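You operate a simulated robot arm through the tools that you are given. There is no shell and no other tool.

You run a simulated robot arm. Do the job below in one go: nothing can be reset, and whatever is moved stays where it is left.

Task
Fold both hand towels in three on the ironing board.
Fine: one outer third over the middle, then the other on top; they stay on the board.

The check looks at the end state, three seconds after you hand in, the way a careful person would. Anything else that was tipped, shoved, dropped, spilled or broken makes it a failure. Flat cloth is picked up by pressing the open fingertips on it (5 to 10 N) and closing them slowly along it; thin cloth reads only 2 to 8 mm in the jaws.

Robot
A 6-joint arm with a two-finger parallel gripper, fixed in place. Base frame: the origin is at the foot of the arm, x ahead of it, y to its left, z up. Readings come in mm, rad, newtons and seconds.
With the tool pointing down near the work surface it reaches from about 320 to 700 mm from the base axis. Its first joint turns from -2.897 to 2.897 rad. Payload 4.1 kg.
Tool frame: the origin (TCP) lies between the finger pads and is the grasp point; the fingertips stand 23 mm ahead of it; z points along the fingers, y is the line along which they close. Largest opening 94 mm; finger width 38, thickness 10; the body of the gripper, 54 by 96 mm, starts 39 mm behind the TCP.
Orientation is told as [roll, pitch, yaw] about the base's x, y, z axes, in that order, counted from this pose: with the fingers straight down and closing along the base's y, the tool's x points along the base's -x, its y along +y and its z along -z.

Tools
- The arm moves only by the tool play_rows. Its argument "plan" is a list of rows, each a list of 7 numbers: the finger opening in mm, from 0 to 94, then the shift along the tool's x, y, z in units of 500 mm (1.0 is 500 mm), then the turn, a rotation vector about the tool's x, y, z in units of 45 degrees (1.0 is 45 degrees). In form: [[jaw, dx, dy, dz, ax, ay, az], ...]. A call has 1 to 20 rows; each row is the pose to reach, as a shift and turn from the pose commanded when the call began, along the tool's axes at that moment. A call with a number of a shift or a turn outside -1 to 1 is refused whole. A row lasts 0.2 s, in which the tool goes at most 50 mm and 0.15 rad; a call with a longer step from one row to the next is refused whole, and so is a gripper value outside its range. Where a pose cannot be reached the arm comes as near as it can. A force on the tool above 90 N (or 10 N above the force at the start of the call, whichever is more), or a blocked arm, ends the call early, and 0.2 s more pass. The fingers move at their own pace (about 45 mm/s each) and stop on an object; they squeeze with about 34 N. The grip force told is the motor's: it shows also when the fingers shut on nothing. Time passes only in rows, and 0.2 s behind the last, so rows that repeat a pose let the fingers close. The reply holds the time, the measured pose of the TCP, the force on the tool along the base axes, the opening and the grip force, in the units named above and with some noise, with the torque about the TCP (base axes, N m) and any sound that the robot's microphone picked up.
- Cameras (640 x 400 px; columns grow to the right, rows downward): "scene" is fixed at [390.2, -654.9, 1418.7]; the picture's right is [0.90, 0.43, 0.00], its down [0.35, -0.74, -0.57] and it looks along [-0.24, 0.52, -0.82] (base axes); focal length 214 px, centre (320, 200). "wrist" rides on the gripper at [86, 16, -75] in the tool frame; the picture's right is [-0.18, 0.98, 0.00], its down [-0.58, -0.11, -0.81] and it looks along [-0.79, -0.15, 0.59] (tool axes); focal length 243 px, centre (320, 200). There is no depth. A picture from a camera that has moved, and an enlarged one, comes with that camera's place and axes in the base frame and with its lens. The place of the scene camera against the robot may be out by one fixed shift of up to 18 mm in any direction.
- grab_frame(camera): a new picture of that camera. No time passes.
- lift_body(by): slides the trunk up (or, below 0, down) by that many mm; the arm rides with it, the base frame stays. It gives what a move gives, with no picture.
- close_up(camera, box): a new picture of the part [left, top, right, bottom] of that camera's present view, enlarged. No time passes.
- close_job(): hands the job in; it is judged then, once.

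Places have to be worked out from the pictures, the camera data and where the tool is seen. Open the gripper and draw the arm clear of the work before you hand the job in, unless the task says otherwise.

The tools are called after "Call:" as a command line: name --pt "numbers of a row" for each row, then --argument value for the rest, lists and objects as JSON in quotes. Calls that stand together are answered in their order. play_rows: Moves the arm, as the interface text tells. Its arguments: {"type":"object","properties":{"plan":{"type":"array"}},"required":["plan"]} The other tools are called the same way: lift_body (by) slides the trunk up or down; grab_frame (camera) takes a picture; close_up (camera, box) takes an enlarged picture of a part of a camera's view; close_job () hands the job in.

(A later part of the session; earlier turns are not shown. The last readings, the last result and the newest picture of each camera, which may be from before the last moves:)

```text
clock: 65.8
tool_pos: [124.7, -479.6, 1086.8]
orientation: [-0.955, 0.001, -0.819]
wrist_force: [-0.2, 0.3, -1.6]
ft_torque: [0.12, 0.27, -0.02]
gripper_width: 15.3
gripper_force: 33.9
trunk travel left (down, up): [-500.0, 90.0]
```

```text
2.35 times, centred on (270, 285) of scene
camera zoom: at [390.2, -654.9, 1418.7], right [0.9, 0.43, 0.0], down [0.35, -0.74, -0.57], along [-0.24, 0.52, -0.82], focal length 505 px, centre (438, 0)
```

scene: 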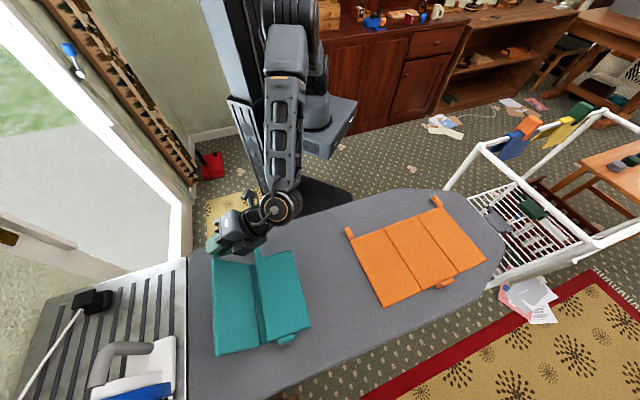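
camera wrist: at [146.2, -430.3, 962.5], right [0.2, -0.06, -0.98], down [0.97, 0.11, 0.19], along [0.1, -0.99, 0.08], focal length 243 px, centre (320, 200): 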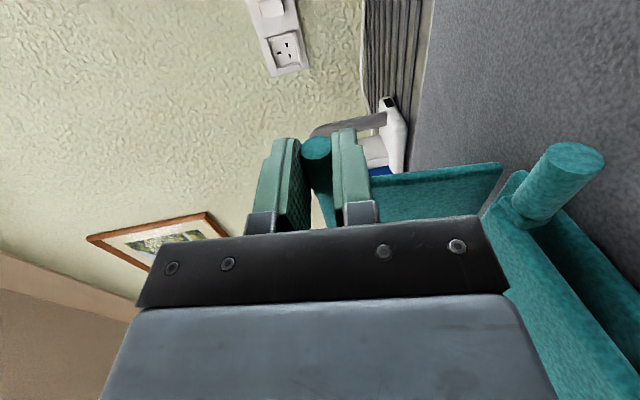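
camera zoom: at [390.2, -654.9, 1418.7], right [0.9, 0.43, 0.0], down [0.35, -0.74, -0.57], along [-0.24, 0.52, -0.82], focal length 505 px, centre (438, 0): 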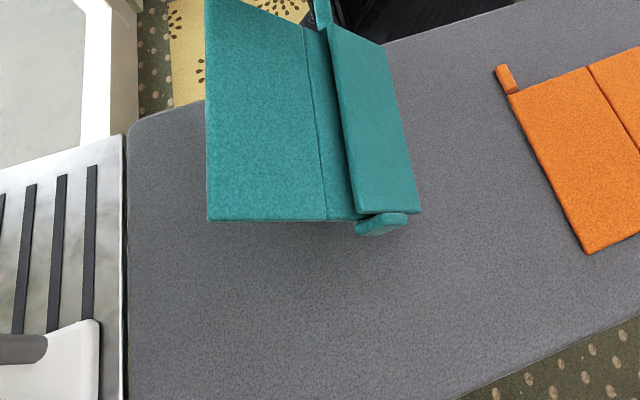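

The rod stayed in the jaws and the towel was lifted with it — I closed too early. I stop and inspect the exact state before doing anything else.

Call:
grab_frame --camera "scene"

Call:
grab_frame --camera "wrist"

Call:
close_up --camera "scene" --box '[180, 140, 360, 320]'

```text
taken
```

scene: 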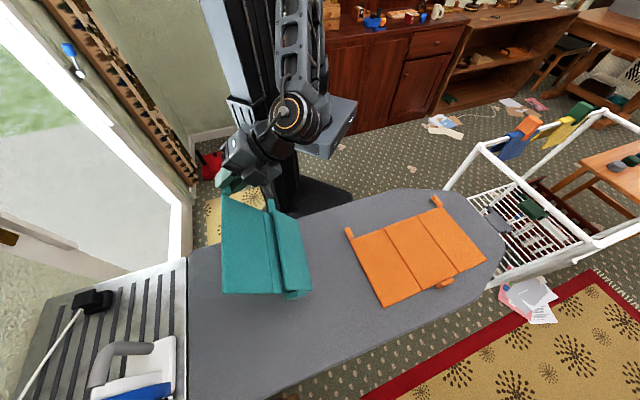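

```text
taken
camera wrist: at [117.4, -368.2, 1116.0], right [0.54, 0.25, -0.8], down [0.83, -0.02, 0.55], along [0.13, -0.97, -0.22], focal length 243 px, centre (320, 200)
```

wrist: 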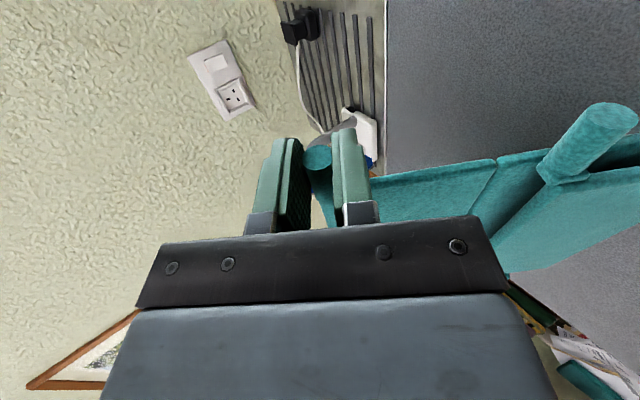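

```text
2.22 times, centred on (270, 230) of scene
camera zoom: at [390.2, -654.9, 1418.7], right [0.9, 0.43, 0.0], down [0.35, -0.74, -0.57], along [-0.24, 0.52, -0.82], focal length 477 px, centre (431, 133)
```

zoom: 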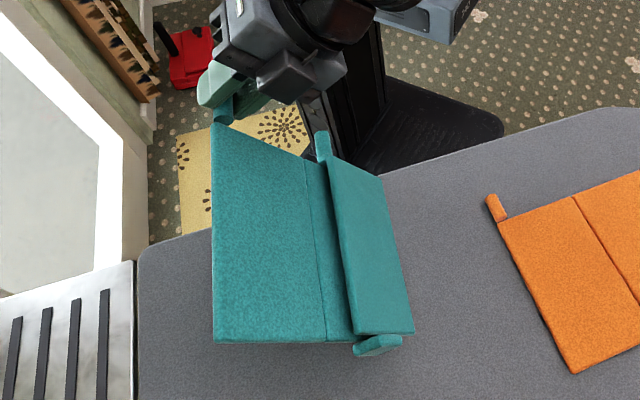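

The towel hangs from the left rod with left and middle thirds coplanar and the right third still folded on the middle. I carry it back out over the board and rotate it toward level so I can lay it down again.

Call:
play_rows --pt "0 -0.04 0 0 0 0 0" --pt "0 -0.08 0 0 0 0 0" --pt "0 -0.124 0 0 0 0 0" --pt "0 -0.124 -0.0165 0.0233 -0.125 0 0" --pt "0 -0.124 -0.033 0.0465 -0.25 0 0" --pt "0 -0.124 -0.0495 0.07 -0.375 0 0" --pt "0 -0.124 -0.066 0.093 -0.5 0 0" --pt "0 -0.124 -0.0825 0.116 -0.625 0 0" --pt "0 -0.124 -0.099 0.14 -0.75 0 0" --pt "0 -0.124 -0.1155 0.163 -0.875 0 0" --pt "0 -0.124 -0.132 0.186 -1.0 0 0" --pt "0 -0.124 -0.132 0.186 -1.0 0 0"

Call:
grab_frame --camera "scene"

Call:
grab_frame --camera "wrist"

```text
clock: 68.4
tool_pos: [83.4, -600.9, 1086.6]
orientation: [-0.169, -0.001, -0.817]
wrist_force: [-0.6, -0.2, -2.8]
ft_torque: [0.0, 0.32, 0.01]
gripper_width: 15.3
gripper_force: 34.2
trunk travel left (down, up): [-500.0, 90.0]
```

```text
taken
```

scene: 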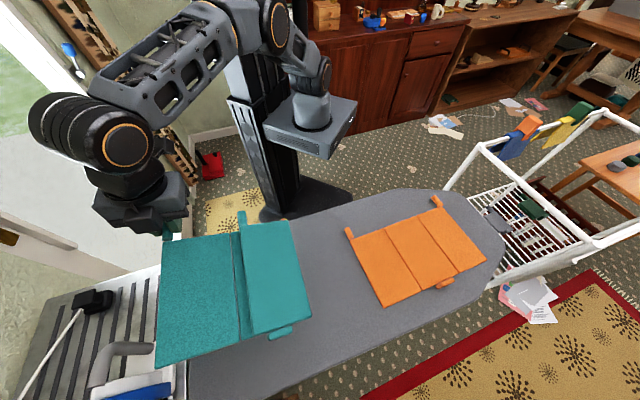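

```text
taken
camera wrist: at [47.3, -519.0, 1157.4], right [0.83, 0.53, -0.17], down [0.42, -0.41, 0.81], along [0.36, -0.75, -0.56], focal length 243 px, centre (320, 200)
```

wrist: 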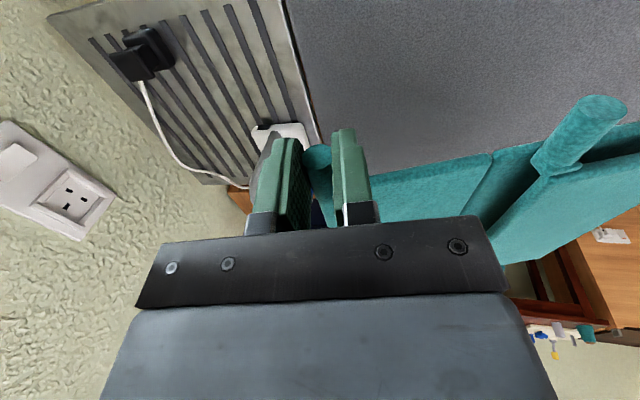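

The towel is level and above its place, weight ~2.8 N. I finish levelling and lower it ~150 mm.

Call:
play_rows --pt "0 -0.003 0.0063 0.037 -0.054 0 0" --pt "0 -0.006 0.0126 0.074 -0.108 0 0" --pt "0 -0.01 0.0189 0.111 -0.162 0 0" --pt "0 -0.01 0.0252 0.148 -0.2156 0 0" --pt "0 -0.01 0.0315 0.185 -0.2156 0 0" --pt "0 -0.01 0.0378 0.222 -0.2156 0 0" --pt "0 -0.01 0.0441 0.259 -0.2156 0 0" --pt "0 -0.01 0.0504 0.296 -0.2156 0 0" --pt "0 -0.01 0.0504 0.296 -0.2156 0 0"

Call:
grab_frame --camera "wrist"

Call:
close_up --camera "scene" --box '[150, 190, 350, 390]'

```text
clock: 70.4
tool_pos: [87.7, -606.6, 937.6]
orientation: [-0.001, 0.002, -0.82]
wrist_force: [0.1, -0.8, -1.6]
ft_torque: [0.0, 0.37, 0.03]
gripper_width: 15.2
gripper_force: 33.6
trunk travel left (down, up): [-500.0, 90.0]
```

```text
taken
camera wrist: at [41.4, -532.1, 1011.1], right [0.84, 0.54, 0.0], down [0.32, -0.5, 0.81], along [0.43, -0.68, -0.59], focal length 243 px, centre (320, 200)
```

wrist: 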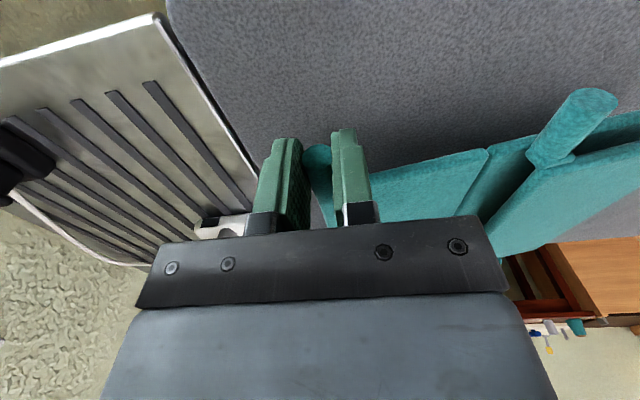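

```text
2.00 times, centred on (250, 290) of scene
camera zoom: at [390.2, -654.9, 1418.7], right [0.9, 0.43, 0.0], down [0.35, -0.74, -0.57], along [-0.24, 0.52, -0.82], focal length 429 px, centre (460, 20)
```

zoom: 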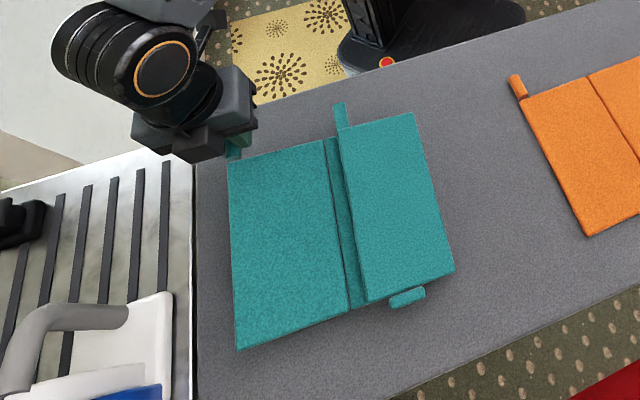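

Now I lower the remaining ~52 mm to lay it on the board, slowing at the end.

Call:
play_rows --pt "0 0 0 0.025 0 0 0" --pt "0 0 0 0.05 0 0 0" --pt "0 0 0 0.07 0 0 0" --pt "0 0 0 0.085 0 0 0" --pt "0 0 0 0.095 0 0 0" --pt "0 0 0 0.1 0 0 0" --pt "0 0 0 0.104 0 0 0"

Call:
grab_frame --camera "wrist"

Call:
close_up --camera "scene" --box '[170, 190, 370, 390]'

```text
clock: 72.0
tool_pos: [86.3, -606.3, 885.2]
orientation: [-0.004, -0.002, -0.82]
wrist_force: [-3.5, 2.2, 4.2]
ft_torque: [-0.78, -0.66, -0.08]
gripper_width: 15.2
gripper_force: 34.5
trunk travel left (down, up): [-500.0, 90.0]
```

```text
taken
camera wrist: at [39.8, -531.9, 959.6], right [0.84, 0.54, 0.0], down [0.32, -0.5, 0.81], along [0.43, -0.68, -0.59], focal length 243 px, centre (320, 200)
```

wrist: 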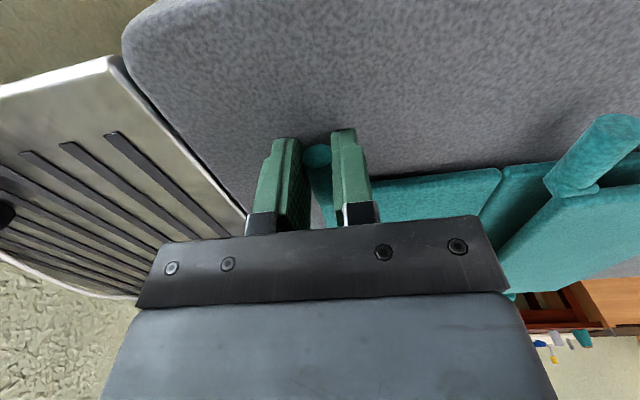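

```text
2.00 times, centred on (270, 290) of scene
camera zoom: at [390.2, -654.9, 1418.7], right [0.9, 0.43, 0.0], down [0.35, -0.74, -0.57], along [-0.24, 0.52, -0.82], focal length 429 px, centre (420, 20)
```

zoom: 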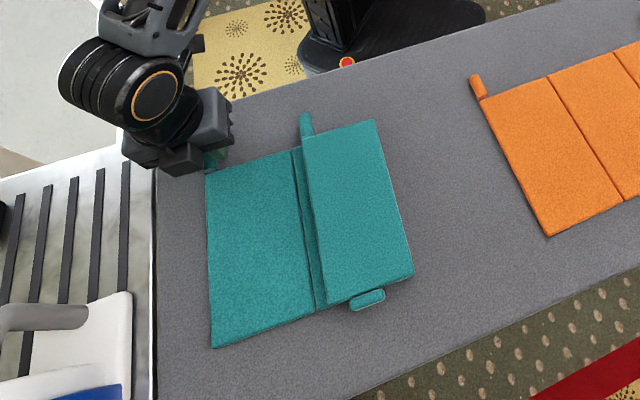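

The towel is flat on the board again with the right third still folded, and the left rod is still in the grip. I repeat the left swing: first 12° with a small lift.

Call:
play_rows --pt "0 0 0 -0.003 0 0 0" --pt "0 0 0.001 -0.0095 0.0444 0 0" --pt "0 0 0.002 -0.016 0.0889 0 0" --pt "0 0 0.0049 -0.029 0.1778 0 0" --pt "0 0 0.0088 -0.042 0.2667 0 0"

Call:
close_up --camera "scene" --box '[170, 190, 370, 390]'

```text
clock: 73.2
tool_pos: [88.9, -603.1, 904.9]
orientation: [-0.214, 0.002, -0.818]
wrist_force: [0.7, -0.9, -1.1]
ft_torque: [0.0, 0.04, 0.17]
gripper_width: 15.3
gripper_force: 33.9
trunk travel left (down, up): [-500.0, 90.0]
```

```text
2.00 times, centred on (270, 290) of scene
camera zoom: at [390.2, -654.9, 1418.7], right [0.9, 0.43, 0.0], down [0.35, -0.74, -0.57], along [-0.24, 0.52, -0.82], focal length 429 px, centre (420, 20)
```

zoom: 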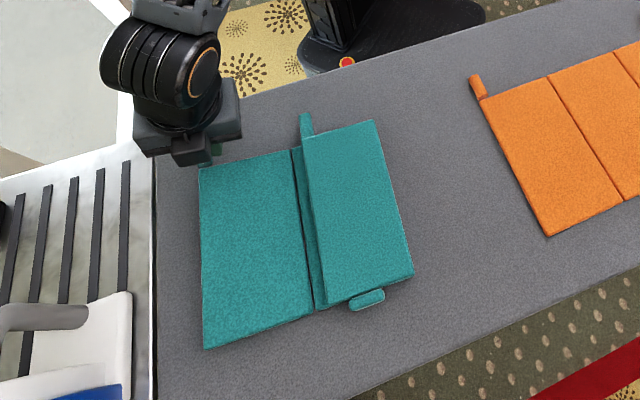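

The grip and hinge geometry are good again. I swing another 40° in one go at the same slow pace.

Call:
play_rows --pt "0 0 0.002 -0.0136 0.0889 0 0" --pt "0 0 0.005 -0.0271 0.1778 0 0" --pt "0 0 0.0089 -0.0403 0.2667 0 0" --pt "0 0 0.0137 -0.0532 0.3556 0 0" --pt "0 0 0.0193 -0.0657 0.4444 0 0" --pt "0 0 0.0259 -0.0778 0.5333 0 0" --pt "0 0 0.0333 -0.0894 0.6222 0 0" --pt "0 0 0.0414 -0.1005 0.7111 0 0" --pt "0 0 0.0504 -0.111 0.8 0 0" --pt "0 0 0.06 -0.1208 0.8889 0 0"

Call:
close_up --camera "scene" --box '[170, 190, 370, 390]'

```text
clock: 75.4
tool_pos: [121.9, -576.0, 958.5]
orientation: [-0.912, -0.001, -0.818]
wrist_force: [0.3, 0.5, -1.5]
ft_torque: [0.07, -0.07, 0.1]
gripper_width: 15.3
gripper_force: 34.4
trunk travel left (down, up): [-500.0, 90.0]
```

```text
2.00 times, centred on (270, 290) of scene
camera zoom: at [390.2, -654.9, 1418.7], right [0.9, 0.43, 0.0], down [0.35, -0.74, -0.57], along [-0.24, 0.52, -0.82], focal length 429 px, centre (420, 20)
```

zoom: 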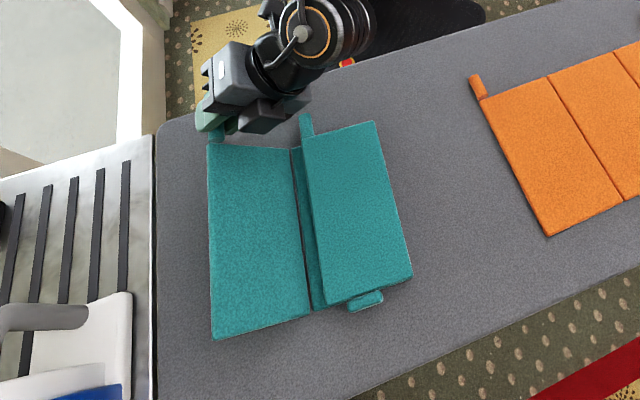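

Panel at ~52°, towel steady. Another 40° to about 92°.

Call:
play_rows --pt "0 0 0.002 -0.0136 0.0889 0 0" --pt "0 0 0.005 -0.0271 0.1778 0 0" --pt "0 0 0.0089 -0.0403 0.2667 0 0" --pt "0 0 0.0137 -0.0532 0.3556 0 0" --pt "0 0 0.0193 -0.0657 0.4444 0 0" --pt "0 0 0.0259 -0.0778 0.5333 0 0" --pt "0 0 0.0333 -0.0894 0.6222 0 0" --pt "0 0 0.0414 -0.1005 0.7111 0 0" --pt "0 0 0.0504 -0.111 0.8 0 0" --pt "0 0 0.06 -0.1208 0.8889 0 0"

Call:
close_up --camera "scene" --box '[170, 190, 370, 390]'

Call:
grab_frame --camera "wrist"

```text
clock: 77.6
tool_pos: [168.5, -529.5, 971.6]
orientation: [-1.61, 0.002, -0.819]
wrist_force: [0.5, -0.5, -2.3]
ft_torque: [0.05, 0.03, -0.01]
gripper_width: 15.3
gripper_force: 34.2
trunk travel left (down, up): [-500.0, 90.0]
```

```text
2.00 times, centred on (270, 290) of scene
camera zoom: at [390.2, -654.9, 1418.7], right [0.9, 0.43, 0.0], down [0.35, -0.74, -0.57], along [-0.24, 0.52, -0.82], focal length 429 px, centre (420, 20)
```

zoom: 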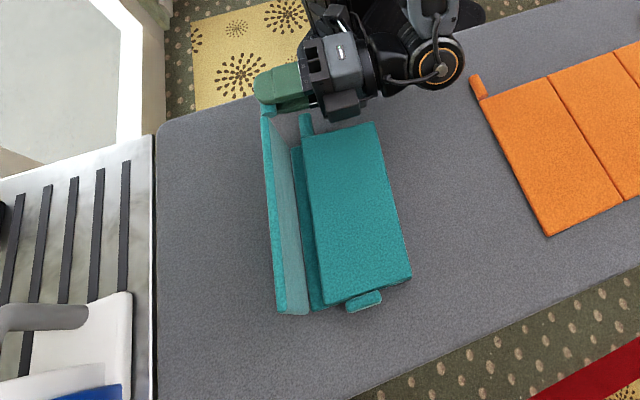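

```text
taken
camera wrist: at [164.7, -416.0, 952.7], right [0.1, -0.16, -0.98], down [0.99, 0.13, 0.08], along [0.11, -0.98, 0.17], focal length 243 px, centre (320, 200)
```

wrist: 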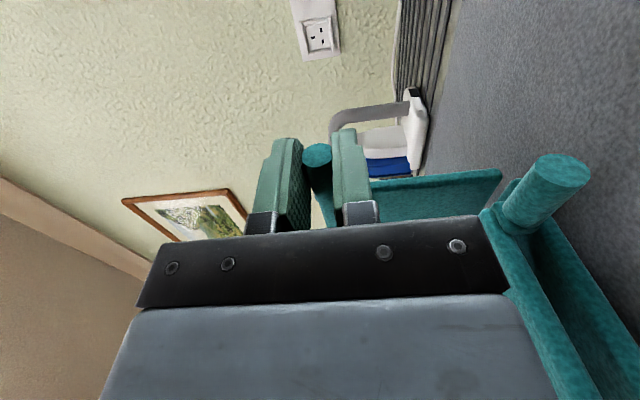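

Panel ~92°, but the reading shows I'm carrying ~2 N of towel. I lower 4 mm so the board carries it, then turn 8° more.

Call:
play_rows --pt "0 0 0.004 0 0 0 0" --pt "0 0 0.008 0 0 0 0" --pt "0 0 0.01 -0.0135 0.0889 0 0" --pt "0 0 0.0129 -0.0268 0.1778 0 0" --pt "0 0 0.0129 -0.0268 0.1778 0 0"

```text
clock: 78.8
tool_pos: [179.2, -519.0, 963.2]
orientation: [-1.748, 0.001, -0.819]
wrist_force: [-0.3, 0.8, -0.9]
ft_torque: [0.12, 0.05, 0.02]
gripper_width: 15.3
gripper_force: 33.6
trunk travel left (down, up): [-500.0, 90.0]
```

Load now ~1 N. I open the jaws fully around the rod in place (no motion) and check that the panel stands free.

Call:
play_rows --pt "22 0 0 0 0 0 0" --pt "30 0 0 0 0 0 0" --pt "36 0 0 0 0 0 0" --pt "36 0 0 0 0 0 0"

Call:
grab_frame --camera "wrist"

Call:
close_up --camera "scene" --box '[170, 190, 370, 390]'

```text
clock: 79.8
tool_pos: [177.9, -520.6, 965.6]
orientation: [-1.748, 0.002, -0.82]
wrist_force: [0.1, -0.9, 1.1]
ft_torque: [0.05, 0.01, 0.0]
gripper_width: 36.2
gripper_force: 0.1
trunk travel left (down, up): [-500.0, 90.0]
```

```text
taken
camera wrist: at [171.7, -409.1, 935.3], right [0.0, -0.25, -0.97], down [0.99, 0.13, -0.04], along [0.13, -0.96, 0.25], focal length 243 px, centre (320, 200)
```

wrist: 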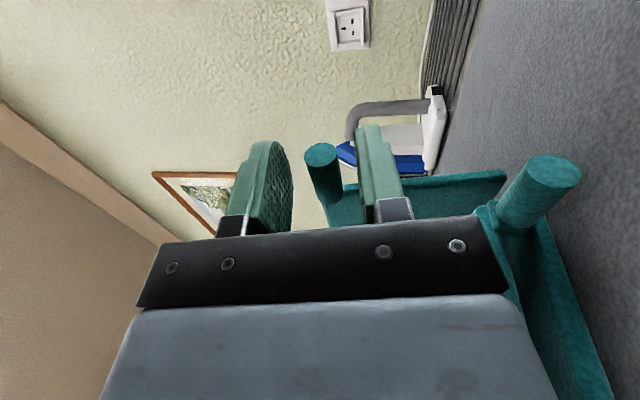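

```text
2.00 times, centred on (270, 290) of scene
camera zoom: at [390.2, -654.9, 1418.7], right [0.9, 0.43, 0.0], down [0.35, -0.74, -0.57], along [-0.24, 0.52, -0.82], focal length 429 px, centre (420, 20)
```

zoom: 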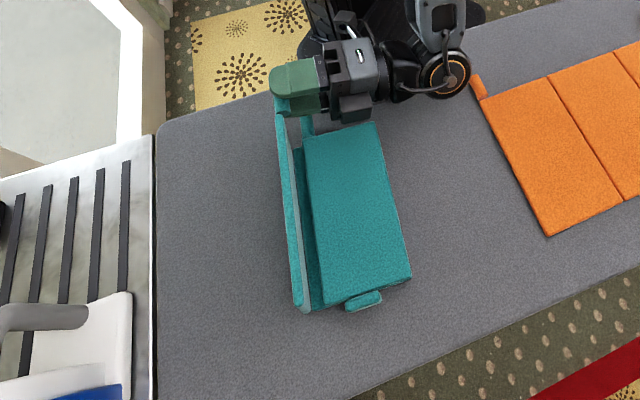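

The panel stands by itself and the rod is free between the open jaws. I slide straight out toward the base, then rise and start righting the tool.

Call:
play_rows --pt "36 0.03 0 0 0 0 0" --pt "36 0.08 0 0 0 0 0" --pt "36 0.13 0 0 0 0 0" --pt "36 0.15 -0.04 0.007 0 0 0" --pt "36 0.15 -0.118 0.02 0 0 0"

Call:
close_up --camera "scene" --box '[170, 190, 370, 390]'

```text
clock: 81.0
tool_pos: [126.4, -465.8, 1026.2]
orientation: [-1.747, 0.002, -0.817]
wrist_force: [-0.2, 1.0, -0.2]
ft_torque: [0.01, -0.01, -0.01]
gripper_width: 36.0
gripper_force: 0.0
trunk travel left (down, up): [-500.0, 90.0]
```

```text
2.00 times, centred on (270, 290) of scene
camera zoom: at [390.2, -654.9, 1418.7], right [0.9, 0.43, 0.0], down [0.35, -0.74, -0.57], along [-0.24, 0.52, -0.82], focal length 429 px, centre (420, 20)
```

zoom: 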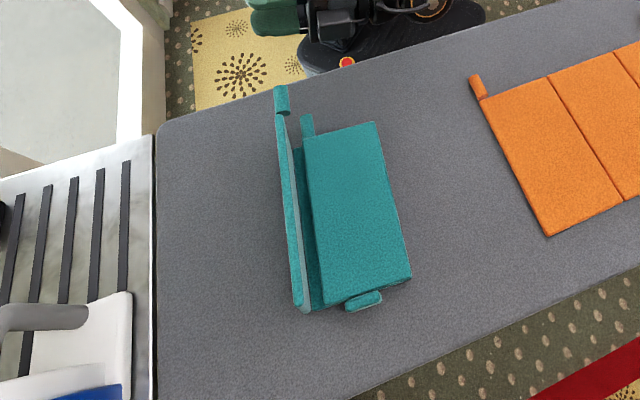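

The left third stands on its own at ~100°. I raise and rotate the tool back toward vertical in stages, closing the fingers.

Call:
play_rows --pt "20 0 -0.0177 0.015 -0.167 0 0" --pt "0 0 -0.0353 0.03 -0.333 0 0" --pt "0 0 -0.053 0.045 -0.5 0 0" --pt "0 0 -0.0707 0.06 -0.667 0 0" --pt "0 0 -0.0883 0.075 -0.833 0 0" --pt "0 0 -0.106 0.09 -1.0 0 0"

Call:
play_rows --pt "0 0 0 0 -0.167 0 0" --pt "0 0 0 0 -0.333 0 0" --pt "0 0 0 0 -0.5 0 0" --pt "0 0 0 0 -0.667 0 0" --pt "0 0 0 0 -0.833 0 0" --pt "0 0 0 0 -1.0 0 0"

```text
clock: 82.4
tool_pos: [102.9, -488.1, 1086.3]
orientation: [-0.96, 0.0, -0.818]
wrist_force: [-0.2, -0.9, 0.6]
ft_torque: [0.02, 0.0, -0.02]
gripper_width: 0.0
gripper_force: 33.9
trunk travel left (down, up): [-500.0, 90.0]
```

```text
clock: 83.8
tool_pos: [101.0, -490.0, 1085.9]
orientation: [-0.174, 0.0, -0.819]
wrist_force: [0.5, 0.4, 0.9]
ft_torque: [-0.03, 0.04, -0.02]
gripper_width: 0.1
gripper_force: 33.9
trunk travel left (down, up): [-500.0, 90.0]
```

Now nearly vertical. I finish the rotation and move to the left side of the standing panel, still above it.

Call:
play_rows --pt "0 -0.0478 -0.0075 0.02 -0.037 0 0" --pt "0 -0.0957 -0.015 0.04 -0.074 0 0" --pt "0 -0.1435 -0.0225 0.07 -0.111 0 0" --pt "0 -0.1913 -0.03 0.1 -0.148 0 0" --pt "0 -0.239 -0.0375 0.126 -0.185 0 0" --pt "0 -0.287 -0.045 0.152 -0.222 0 0" --pt "0 -0.287 -0.045 0.152 -0.222 0 0"

Call:
grab_frame --camera "wrist"

Call:
close_up --camera "scene" --box '[170, 190, 370, 390]'

```text
clock: 85.4
tool_pos: [174.9, -618.4, 1014.0]
orientation: [-0.001, 0.003, -0.82]
wrist_force: [0.6, 0.0, 0.4]
ft_torque: [0.01, 0.01, 0.02]
gripper_width: 0.0
gripper_force: 33.9
trunk travel left (down, up): [-500.0, 90.0]
```

```text
taken
camera wrist: at [128.3, -543.9, 1087.8], right [0.84, 0.54, 0.0], down [0.32, -0.5, 0.81], along [0.43, -0.68, -0.59], focal length 243 px, centre (320, 200)
```

wrist: 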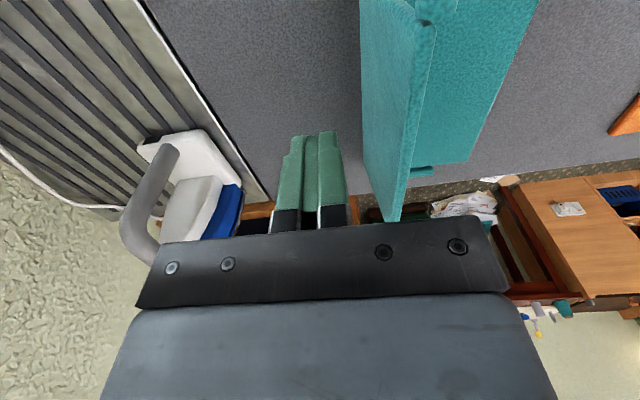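

```text
2.00 times, centred on (270, 290) of scene
camera zoom: at [390.2, -654.9, 1418.7], right [0.9, 0.43, 0.0], down [0.35, -0.74, -0.57], along [-0.24, 0.52, -0.82], focal length 429 px, centre (420, 20)
```

zoom: 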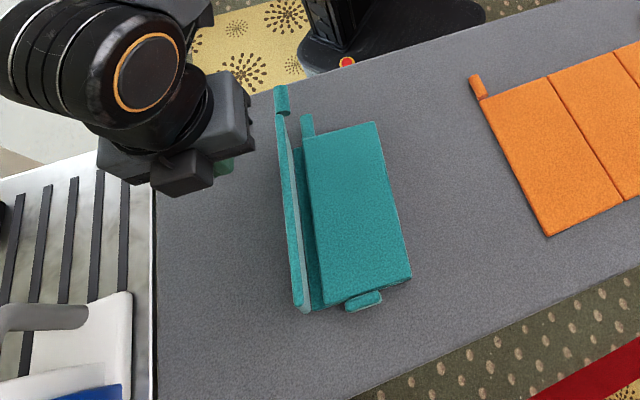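

The fingers are left of the standing third (hinge u≈-270). I sweep right and down in an arc to push it over onto the folded stack.

Call:
play_rows --pt "0 0 0.0172 0.028 0 0 0" --pt "0 0 0.0372 0.058 0 0 0" --pt "0 0 0.0572 0.072 0 0 0" --pt "0 0 0.0872 0.074 0 0 0" --pt "0 0 0.1124 0.078 0 0 0" --pt "0 0 0.1412 0.0868 0 0 0" --pt "0 0 0.1612 0.098 0 0 0" --pt "0 0 0.1792 0.11 0 0 0" --pt "0 0 0.1952 0.126 0 0 0" --pt "0 0 0.2112 0.142 0 0 0" --pt "0 0 0.2192 0.155 0 0 0" --pt "0 0 0.2262 0.167 0 0 0"

Call:
grab_frame --camera "wrist"

Call:
close_up --camera "scene" --box '[170, 190, 370, 390]'

```text
clock: 87.7
tool_pos: [254.3, -553.9, 962.2]
orientation: [-0.03, -0.042, -0.814]
wrist_force: [-8.5, -7.9, 30.0]
ft_torque: [-0.07, -0.05, -0.14]
gripper_width: 0.0
gripper_force: 33.5
trunk travel left (down, up): [-500.0, 90.0]
stopped in row 11: the force on the tool passed its limit at 94 N (the readings are from after the stop); the commanded pose is now the measured one
```

```text
taken
camera wrist: at [206.7, -476.2, 1032.2], right [0.84, 0.54, -0.02], down [0.31, -0.46, 0.83], along [0.44, -0.71, -0.55], focal length 243 px, centre (320, 200)
```

wrist: 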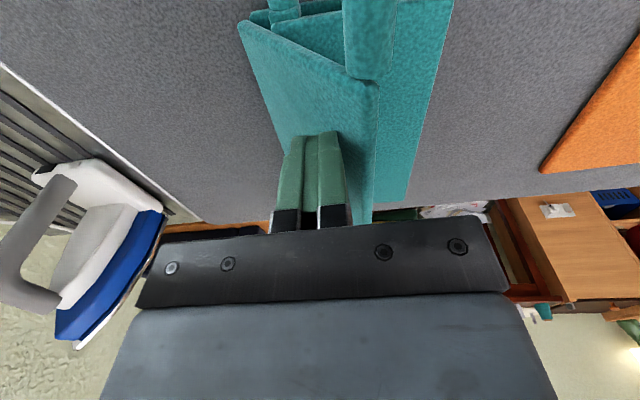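

```text
2.00 times, centred on (270, 290) of scene
camera zoom: at [390.2, -654.9, 1418.7], right [0.9, 0.43, 0.0], down [0.35, -0.74, -0.57], along [-0.24, 0.52, -0.82], focal length 429 px, centre (420, 20)
```

zoom: 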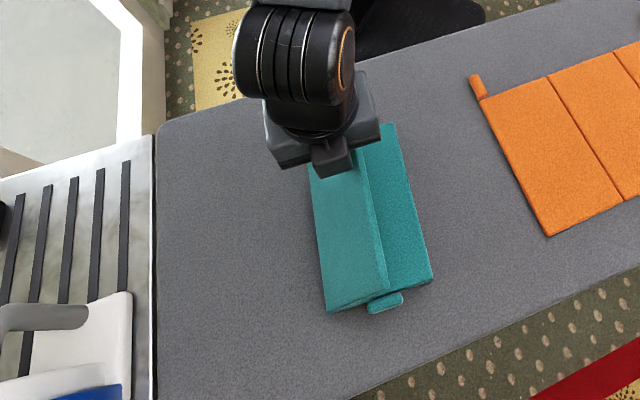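

The push exceeded 90 N and the towel slid ~25 mm right instead of the third rotating further. I back away upward first, then look closely.

Call:
play_rows --pt "0 0 -0.01 -0.02 0 0 0" --pt "0 0 -0.03 -0.06 0 0 0" --pt "0 0.04 -0.06 -0.12 0 0 0" --pt "0 0.1 -0.08 -0.16 0 0 0" --pt "0 0.16 -0.08 -0.18 0 0 0"

Call:
grab_frame --camera "wrist"

Call:
close_up --camera "scene" --box '[220, 220, 340, 340]'

```text
clock: 88.9
tool_pos: [167.5, -518.8, 1044.0]
orientation: [-0.02, -0.03, -0.817]
wrist_force: [0.7, 0.2, 0.1]
ft_torque: [0.0, 0.0, 0.01]
gripper_width: 0.0
gripper_force: 33.9
trunk travel left (down, up): [-500.0, 90.0]
```

```text
taken
camera wrist: at [121.6, -443.0, 1115.5], right [0.84, 0.54, -0.02], down [0.32, -0.47, 0.82], along [0.44, -0.7, -0.56], focal length 243 px, centre (320, 200)
```

wrist: 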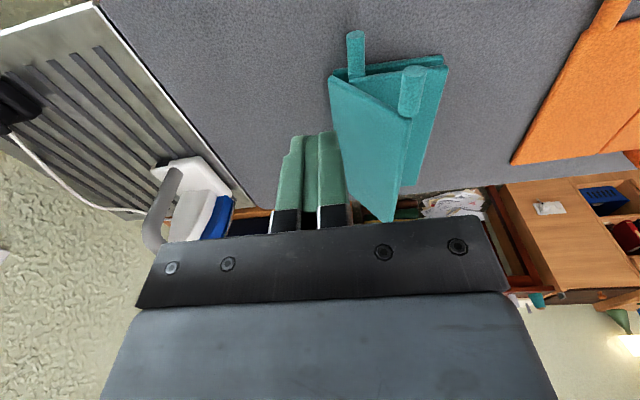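

```text
3.33 times, centred on (280, 280) of scene
camera zoom: at [390.2, -654.9, 1418.7], right [0.9, 0.43, 0.0], down [0.35, -0.74, -0.57], along [-0.24, 0.52, -0.82], focal length 715 px, centre (453, -67)
```

zoom: 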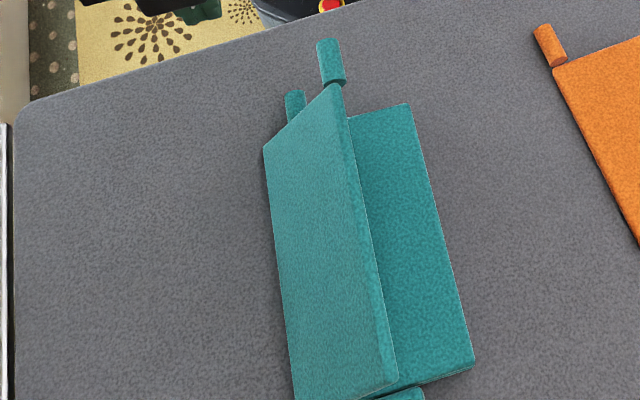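

Let me zoom the wrist view on the stack to see whether something blocks the left third.

Call:
close_up --camera "wrist" --box '[310, 20, 470, 120]'

Call:
close_up --camera "wrist" --box '[310, 60, 470, 230]'

```text
4.00 times, centred on (390, 70) of wrist
camera zoom: at [121.6, -443.0, 1115.5], right [0.84, 0.54, -0.02], down [0.32, -0.47, 0.82], along [0.44, -0.7, -0.56], focal length 970 px, centre (40, 720)
```

zoom: 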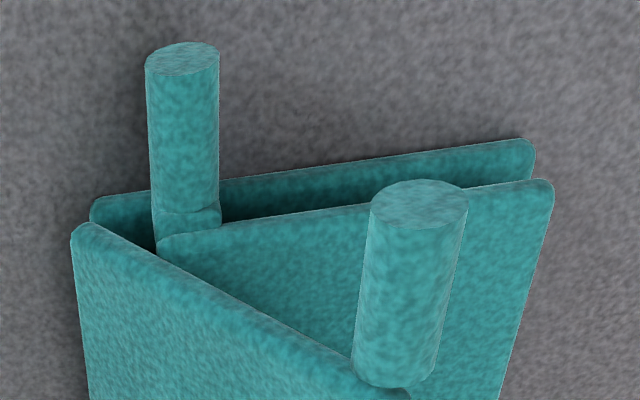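

```text
2.35 times, centred on (390, 145) of wrist
camera zoom: at [121.6, -443.0, 1115.5], right [0.84, 0.54, -0.02], down [0.32, -0.47, 0.82], along [0.44, -0.7, -0.56], focal length 571 px, centre (155, 329)
```

zoom: 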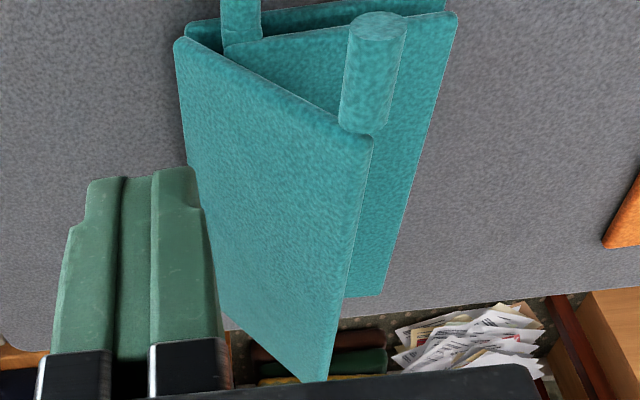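

I now understand the construction: the right seam's axis sits one layer higher (its third lies with a gap), so the left third must go first and the right third on top. I'll push the left third back to lean left, reopen the right third, then fold left first. First I move to the right side of the leaning left third.

Call:
play_rows --pt "0 -0.045 0.048 0.015 0.003 0.011 0" --pt "0 -0.09 0.096 0.03 0.005 0.022 0" --pt "0 -0.135 0.144 0.045 0.008 0.034 0" --pt "0 -0.183 0.193 0.06 0.0104 0.0447 0" --pt "0 -0.183 0.193 0.12 0.0104 0.0447 0" --pt "0 -0.183 0.193 0.184 0.0104 0.0447 0"

Call:
grab_frame --camera "wrist"

Call:
close_up --camera "scene" --box '[200, 200, 360, 340]'

```text
clock: 90.3
tool_pos: [300.5, -524.2, 953.5]
orientation: [-0.029, 0.008, -0.818]
wrist_force: [0.3, 0.0, 0.3]
ft_torque: [-0.01, 0.01, 0.01]
gripper_width: 0.0
gripper_force: 34.0
trunk travel left (down, up): [-500.0, 90.0]
```

```text
taken
camera wrist: at [256.6, -448.6, 1026.9], right [0.84, 0.54, -0.03], down [0.34, -0.49, 0.81], along [0.42, -0.69, -0.59], focal length 243 px, centre (320, 200)
```

wrist: 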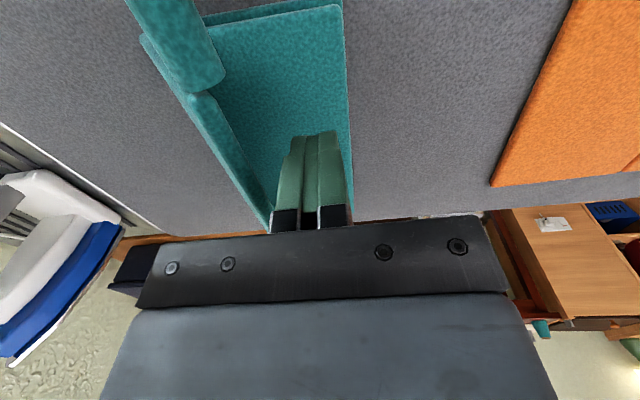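

```text
2.86 times, centred on (280, 270) of scene
camera zoom: at [390.2, -654.9, 1418.7], right [0.9, 0.43, 0.0], down [0.35, -0.74, -0.57], along [-0.24, 0.52, -0.82], focal length 613 px, centre (434, 0)
```

zoom: 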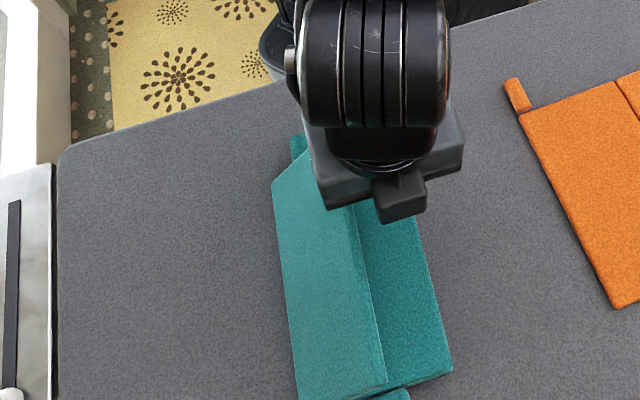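

The fingers are right of the leaning third with the tip below its top edge. I sweep left to push it back upright and beyond, in moderate steps.

Call:
play_rows --pt "0 0 -0.024 0 0 0 0" --pt "0 0 -0.048 0 0 0 0" --pt "0 0 -0.072 0 0 0 0" --pt "0 0 -0.096 0 0 0 0" --pt "0 0 -0.12 0 0 0 0" --pt "0 0 -0.144 0 0 0 0" --pt "0 0 -0.168 0 0 0 0" --pt "0 0 -0.192 0 0 0 0" --pt "0 0 -0.216 0 0 0 0" --pt "0 0 -0.24 0 0 0 0"

Call:
grab_frame --camera "wrist"

Call:
close_up --camera "scene" --box '[170, 190, 370, 390]'

```text
clock: 92.5
tool_pos: [212.8, -604.2, 958.3]
orientation: [-0.032, 0.007, -0.819]
wrist_force: [1.1, 1.3, 2.2]
ft_torque: [-0.05, 0.0, 0.05]
gripper_width: 0.0
gripper_force: 33.9
trunk travel left (down, up): [-500.0, 90.0]
```

```text
taken
camera wrist: at [168.8, -529.4, 1032.0], right [0.84, 0.54, -0.03], down [0.34, -0.49, 0.81], along [0.42, -0.69, -0.59], focal length 243 px, centre (320, 200)
```

wrist: 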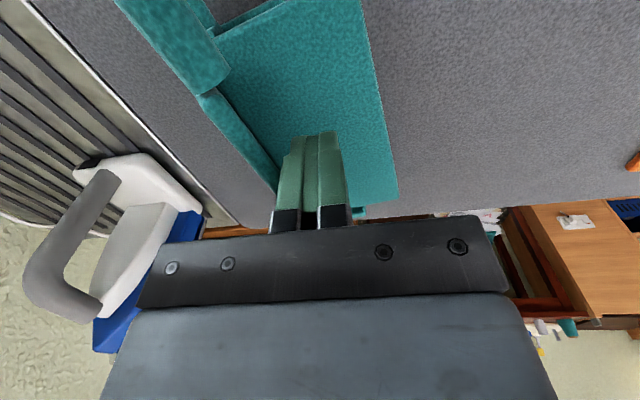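

```text
2.00 times, centred on (270, 290) of scene
camera zoom: at [390.2, -654.9, 1418.7], right [0.9, 0.43, 0.0], down [0.35, -0.74, -0.57], along [-0.24, 0.52, -0.82], focal length 429 px, centre (420, 20)
```

zoom: 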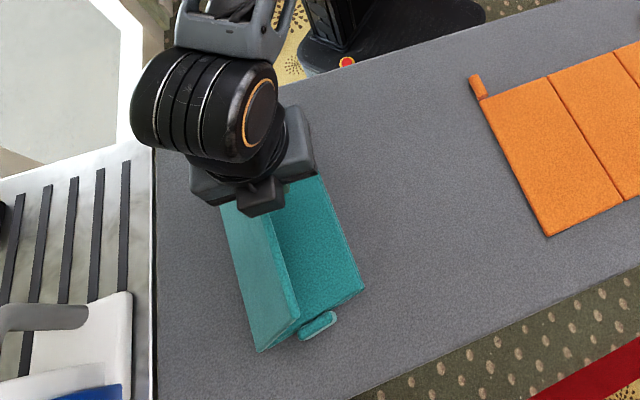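

The light towel slid left as a whole rather than bending, so sideways pushing is no good; I'll turn the thirds by gripping their (now elevated) rods instead. I rise and back up to view the stack.

Call:
play_rows --pt "0 0 0.02 -0.02 0 0 0" --pt "0 0 0.03 -0.1 0 0 0" --pt "0 0.03 0.03 -0.18 0 0 0" --pt "0 0.1 0.03 -0.22 0.01 -0.005 0" --pt "0 0.18 0.03 -0.24 0.02 -0.01 0" --pt "20 0.24 0.03 -0.24 0.025 -0.012 0" --pt "40 0.24 0.03 -0.24 0.025 -0.012 0"

Call:
grab_frame --camera "wrist"

Call:
close_up --camera "scene" --box '[170, 190, 370, 390]'

```text
clock: 94.1
tool_pos: [147.8, -504.4, 1076.9]
orientation: [-0.051, -0.002, -0.819]
wrist_force: [0.7, -1.0, -0.2]
ft_torque: [0.0, 0.04, 0.0]
gripper_width: 40.1
gripper_force: 0.0
trunk travel left (down, up): [-500.0, 90.0]
```

```text
taken
camera wrist: at [102.5, -427.9, 1149.7], right [0.84, 0.54, -0.05], down [0.35, -0.47, 0.81], along [0.41, -0.7, -0.58], focal length 243 px, centre (320, 200)
```

wrist: 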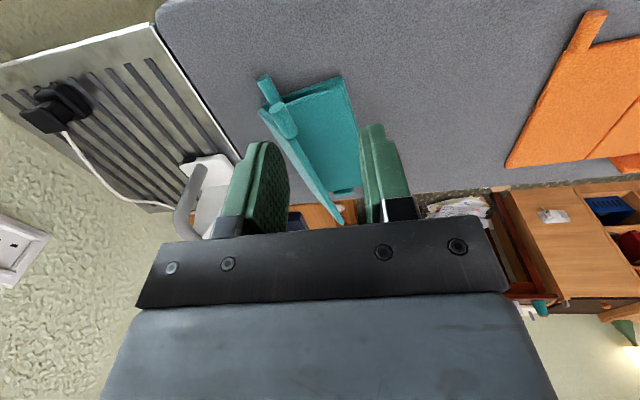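

```text
2.00 times, centred on (270, 290) of scene
camera zoom: at [390.2, -654.9, 1418.7], right [0.9, 0.43, 0.0], down [0.35, -0.74, -0.57], along [-0.24, 0.52, -0.82], focal length 429 px, centre (420, 20)
```

zoom: 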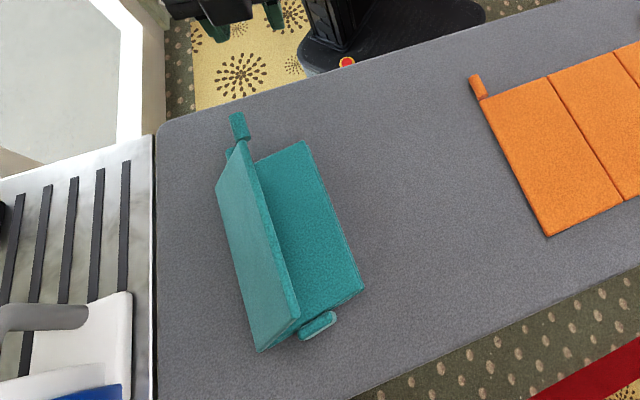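

The towel is turned ~8° and sits ~100 mm left. I zoom in to locate both rods accurately.

Call:
close_up --camera "wrist" --box '[230, 60, 390, 160]'

Call:
close_up --camera "scene" --box '[210, 230, 290, 300]'

```text
4.00 times, centred on (310, 110) of wrist
camera zoom: at [102.5, -427.9, 1149.7], right [0.84, 0.54, -0.05], down [0.35, -0.47, 0.81], along [0.41, -0.7, -0.58], focal length 970 px, centre (360, 560)
```

zoom: 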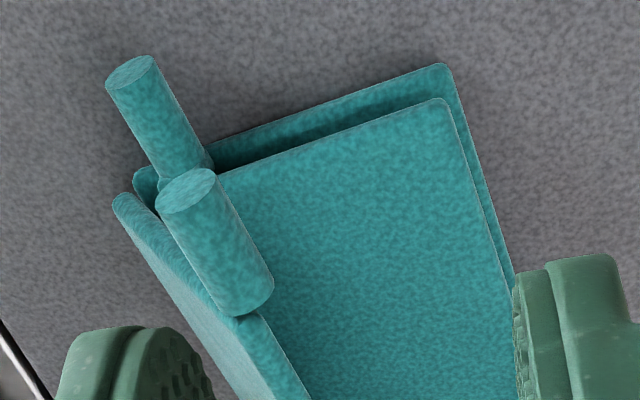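

```text
5.71 times, centred on (250, 265) of scene
camera zoom: at [390.2, -654.9, 1418.7], right [0.9, 0.43, 0.0], down [0.35, -0.74, -0.57], along [-0.24, 0.52, -0.82], focal length 1226 px, centre (720, -171)
```

zoom: 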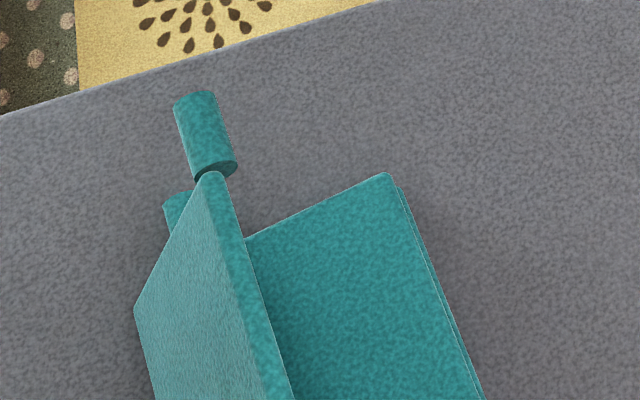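

Left rod is near (145,-579,952), panel at ~122°, towel yaw ≈-37°. I turn the tool to that yaw, tilt it 40° toward the stack side, open to 40 mm and approach to ~60 mm short of the rod.

Call:
play_rows --pt "40 -0.0128 -0.0025 0.0233 0.1407 -0.0046 -0.0352" --pt "40 -0.0255 -0.005 0.0467 0.2813 -0.0092 -0.0703" --pt "40 -0.0383 -0.0075 0.07 0.422 -0.0138 -0.1055" --pt "40 -0.0511 -0.01 0.0933 0.5627 -0.0184 -0.1407" --pt "40 -0.0638 -0.0125 0.1167 0.7033 -0.023 -0.1758" --pt "40 -0.0766 -0.015 0.14 0.844 -0.0276 -0.211" --pt "40 -0.0766 -0.015 0.14 0.844 -0.0276 -0.211"

Call:
grab_frame --camera "wrist"

Call:
close_up --camera "scene" --box '[190, 190, 340, 300]'

```text
clock: 95.7
tool_pos: [163.0, -541.9, 1008.1]
orientation: [-0.712, 0.038, -0.66]
wrist_force: [-0.4, -0.2, 0.2]
ft_torque: [-0.03, -0.03, 0.04]
gripper_width: 40.0
gripper_force: 0.0
trunk travel left (down, up): [-500.0, 90.0]
```

```text
taken
camera wrist: at [134.8, -441.6, 1055.9], right [0.58, 0.49, -0.65], down [0.75, -0.02, 0.66], along [0.31, -0.87, -0.38], focal length 243 px, centre (320, 200)
```

wrist: 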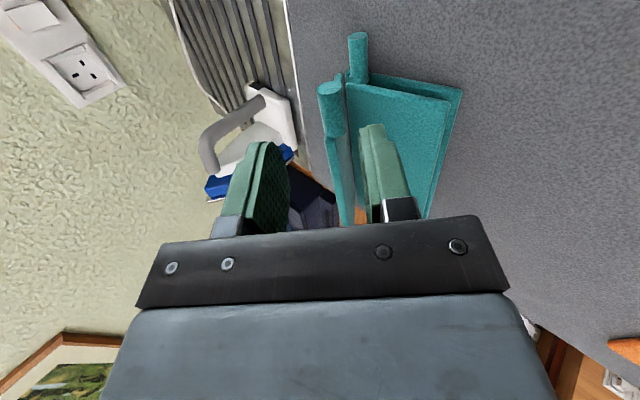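

```text
3.64 times, centred on (265, 245) of scene
camera zoom: at [390.2, -654.9, 1418.7], right [0.9, 0.43, 0.0], down [0.35, -0.74, -0.57], along [-0.24, 0.52, -0.82], focal length 780 px, centre (520, 36)
```

zoom: 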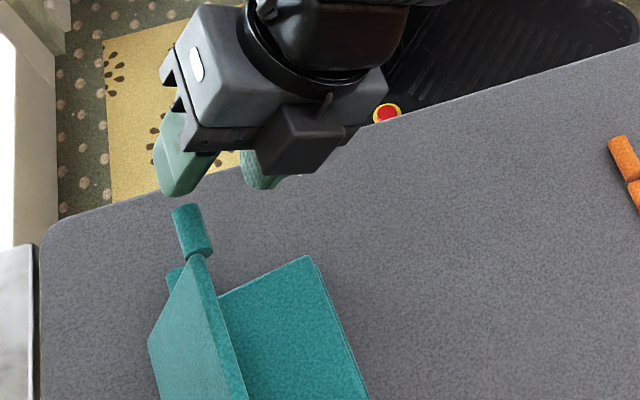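

The rod shows at tool coordinates y≈+8, z≈+59 mm, parallel to the pads. I shift 8 mm and advance 47 mm to bring it between the pads.

Call:
play_rows --pt "40 0 0.016 0.02 0 0 0" --pt "40 0 0.016 0.05 0 0 0" --pt "40 0 0.016 0.075 0 0 0" --pt "40 0 0.016 0.09 0 0 0" --pt "40 0 0.016 0.094 0 0 0"

Call:
grab_frame --camera "wrist"

```text
clock: 96.9
tool_pos: [148.5, -559.8, 965.5]
orientation: [-0.712, 0.039, -0.659]
wrist_force: [0.8, 0.0, 0.9]
ft_torque: [0.03, 0.01, 0.0]
gripper_width: 39.8
gripper_force: 0.0
trunk travel left (down, up): [-500.0, 90.0]
```

```text
taken
camera wrist: at [119.3, -459.7, 1015.2], right [0.58, 0.49, -0.65], down [0.75, -0.02, 0.66], along [0.31, -0.87, -0.38], focal length 243 px, centre (320, 200)
```

wrist: 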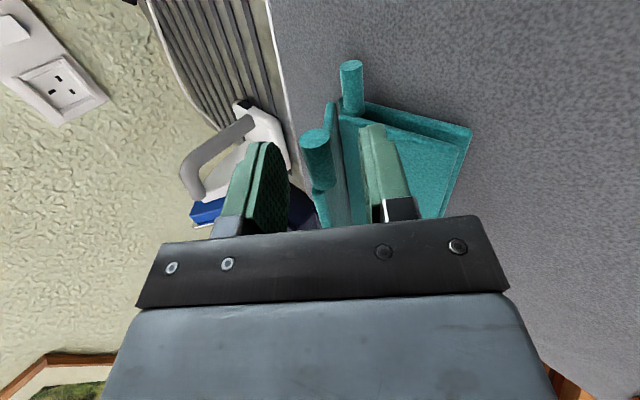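

The rod is between the pads (≈10 mm ahead of the TCP). I nudge 3 mm toward the base to clear the panel edge and close.

Call:
play_rows --pt "40 0.006 0 0 0 0 0" --pt "32 0.006 0 0 0 0 0" --pt "25 0.006 0 0 0 0 0" --pt "20 0.006 0 0 0 0 0" --pt "15 0.006 0 0 0 0 0" --pt "8 0.006 0 0 0 0 0" --pt "0 0.006 0 0 0 0 0" --pt "0 0.006 0 0 0 0 0"

Call:
grab_frame --camera "wrist"

```text
clock: 98.7
tool_pos: [146.4, -558.2, 965.9]
orientation: [-0.713, 0.04, -0.66]
wrist_force: [0.3, 0.7, -0.5]
ft_torque: [0.07, 0.0, 0.0]
gripper_width: 15.1
gripper_force: 34.0
trunk travel left (down, up): [-500.0, 90.0]
```

```text
taken
camera wrist: at [117.2, -457.9, 1015.5], right [0.58, 0.49, -0.65], down [0.75, -0.02, 0.66], along [0.31, -0.87, -0.38], focal length 243 px, centre (320, 200)
```

wrist: 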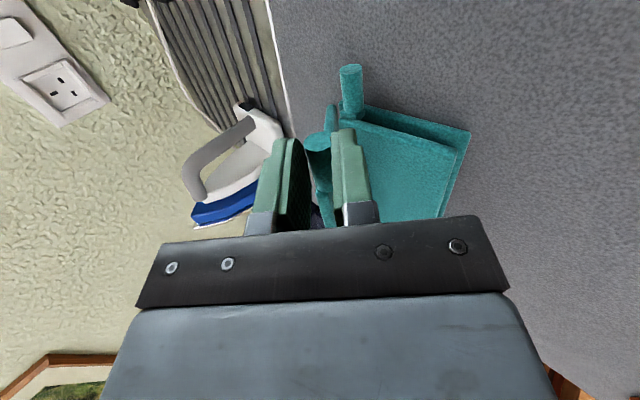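

Gripped. Now I drag the whole towel gently ~60 mm to the right along its own axis to bring it back within comfortable reach, and check that it follows.

Call:
play_rows --pt "0 0.0006 0.018 -0.0156 0 0 0" --pt "0 0.0012 0.0361 -0.0312 0 0 0" --pt "0 0.0018 0.0542 -0.0467 0 0 0" --pt "0 0.0024 0.0722 -0.0623 0 0 0" --pt "0 0.003 0.0903 -0.0779 0 0 0"

Call:
grab_frame --camera "wrist"

Call:
close_up --camera "scene" --box '[170, 190, 370, 390]'

```text
clock: 99.9
tool_pos: [183.6, -510.5, 967.3]
orientation: [-0.712, 0.036, -0.659]
wrist_force: [-0.8, -0.8, -0.1]
ft_torque: [0.07, -0.05, -0.01]
gripper_width: 15.0
gripper_force: 34.0
trunk travel left (down, up): [-500.0, 90.0]
```

```text
taken
camera wrist: at [153.4, -410.3, 1016.2], right [0.58, 0.49, -0.65], down [0.75, -0.02, 0.66], along [0.31, -0.87, -0.38], focal length 243 px, centre (320, 200)
```

wrist: 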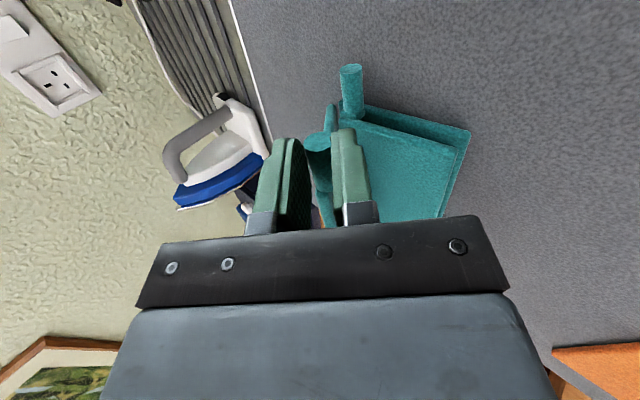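

```text
2.00 times, centred on (270, 290) of scene
camera zoom: at [390.2, -654.9, 1418.7], right [0.9, 0.43, 0.0], down [0.35, -0.74, -0.57], along [-0.24, 0.52, -0.82], focal length 429 px, centre (420, 20)
```

zoom: 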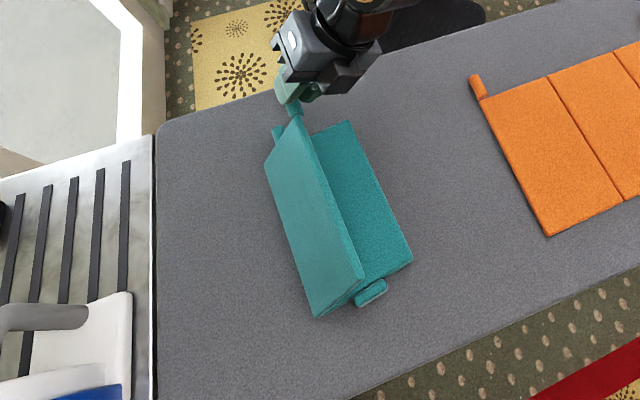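

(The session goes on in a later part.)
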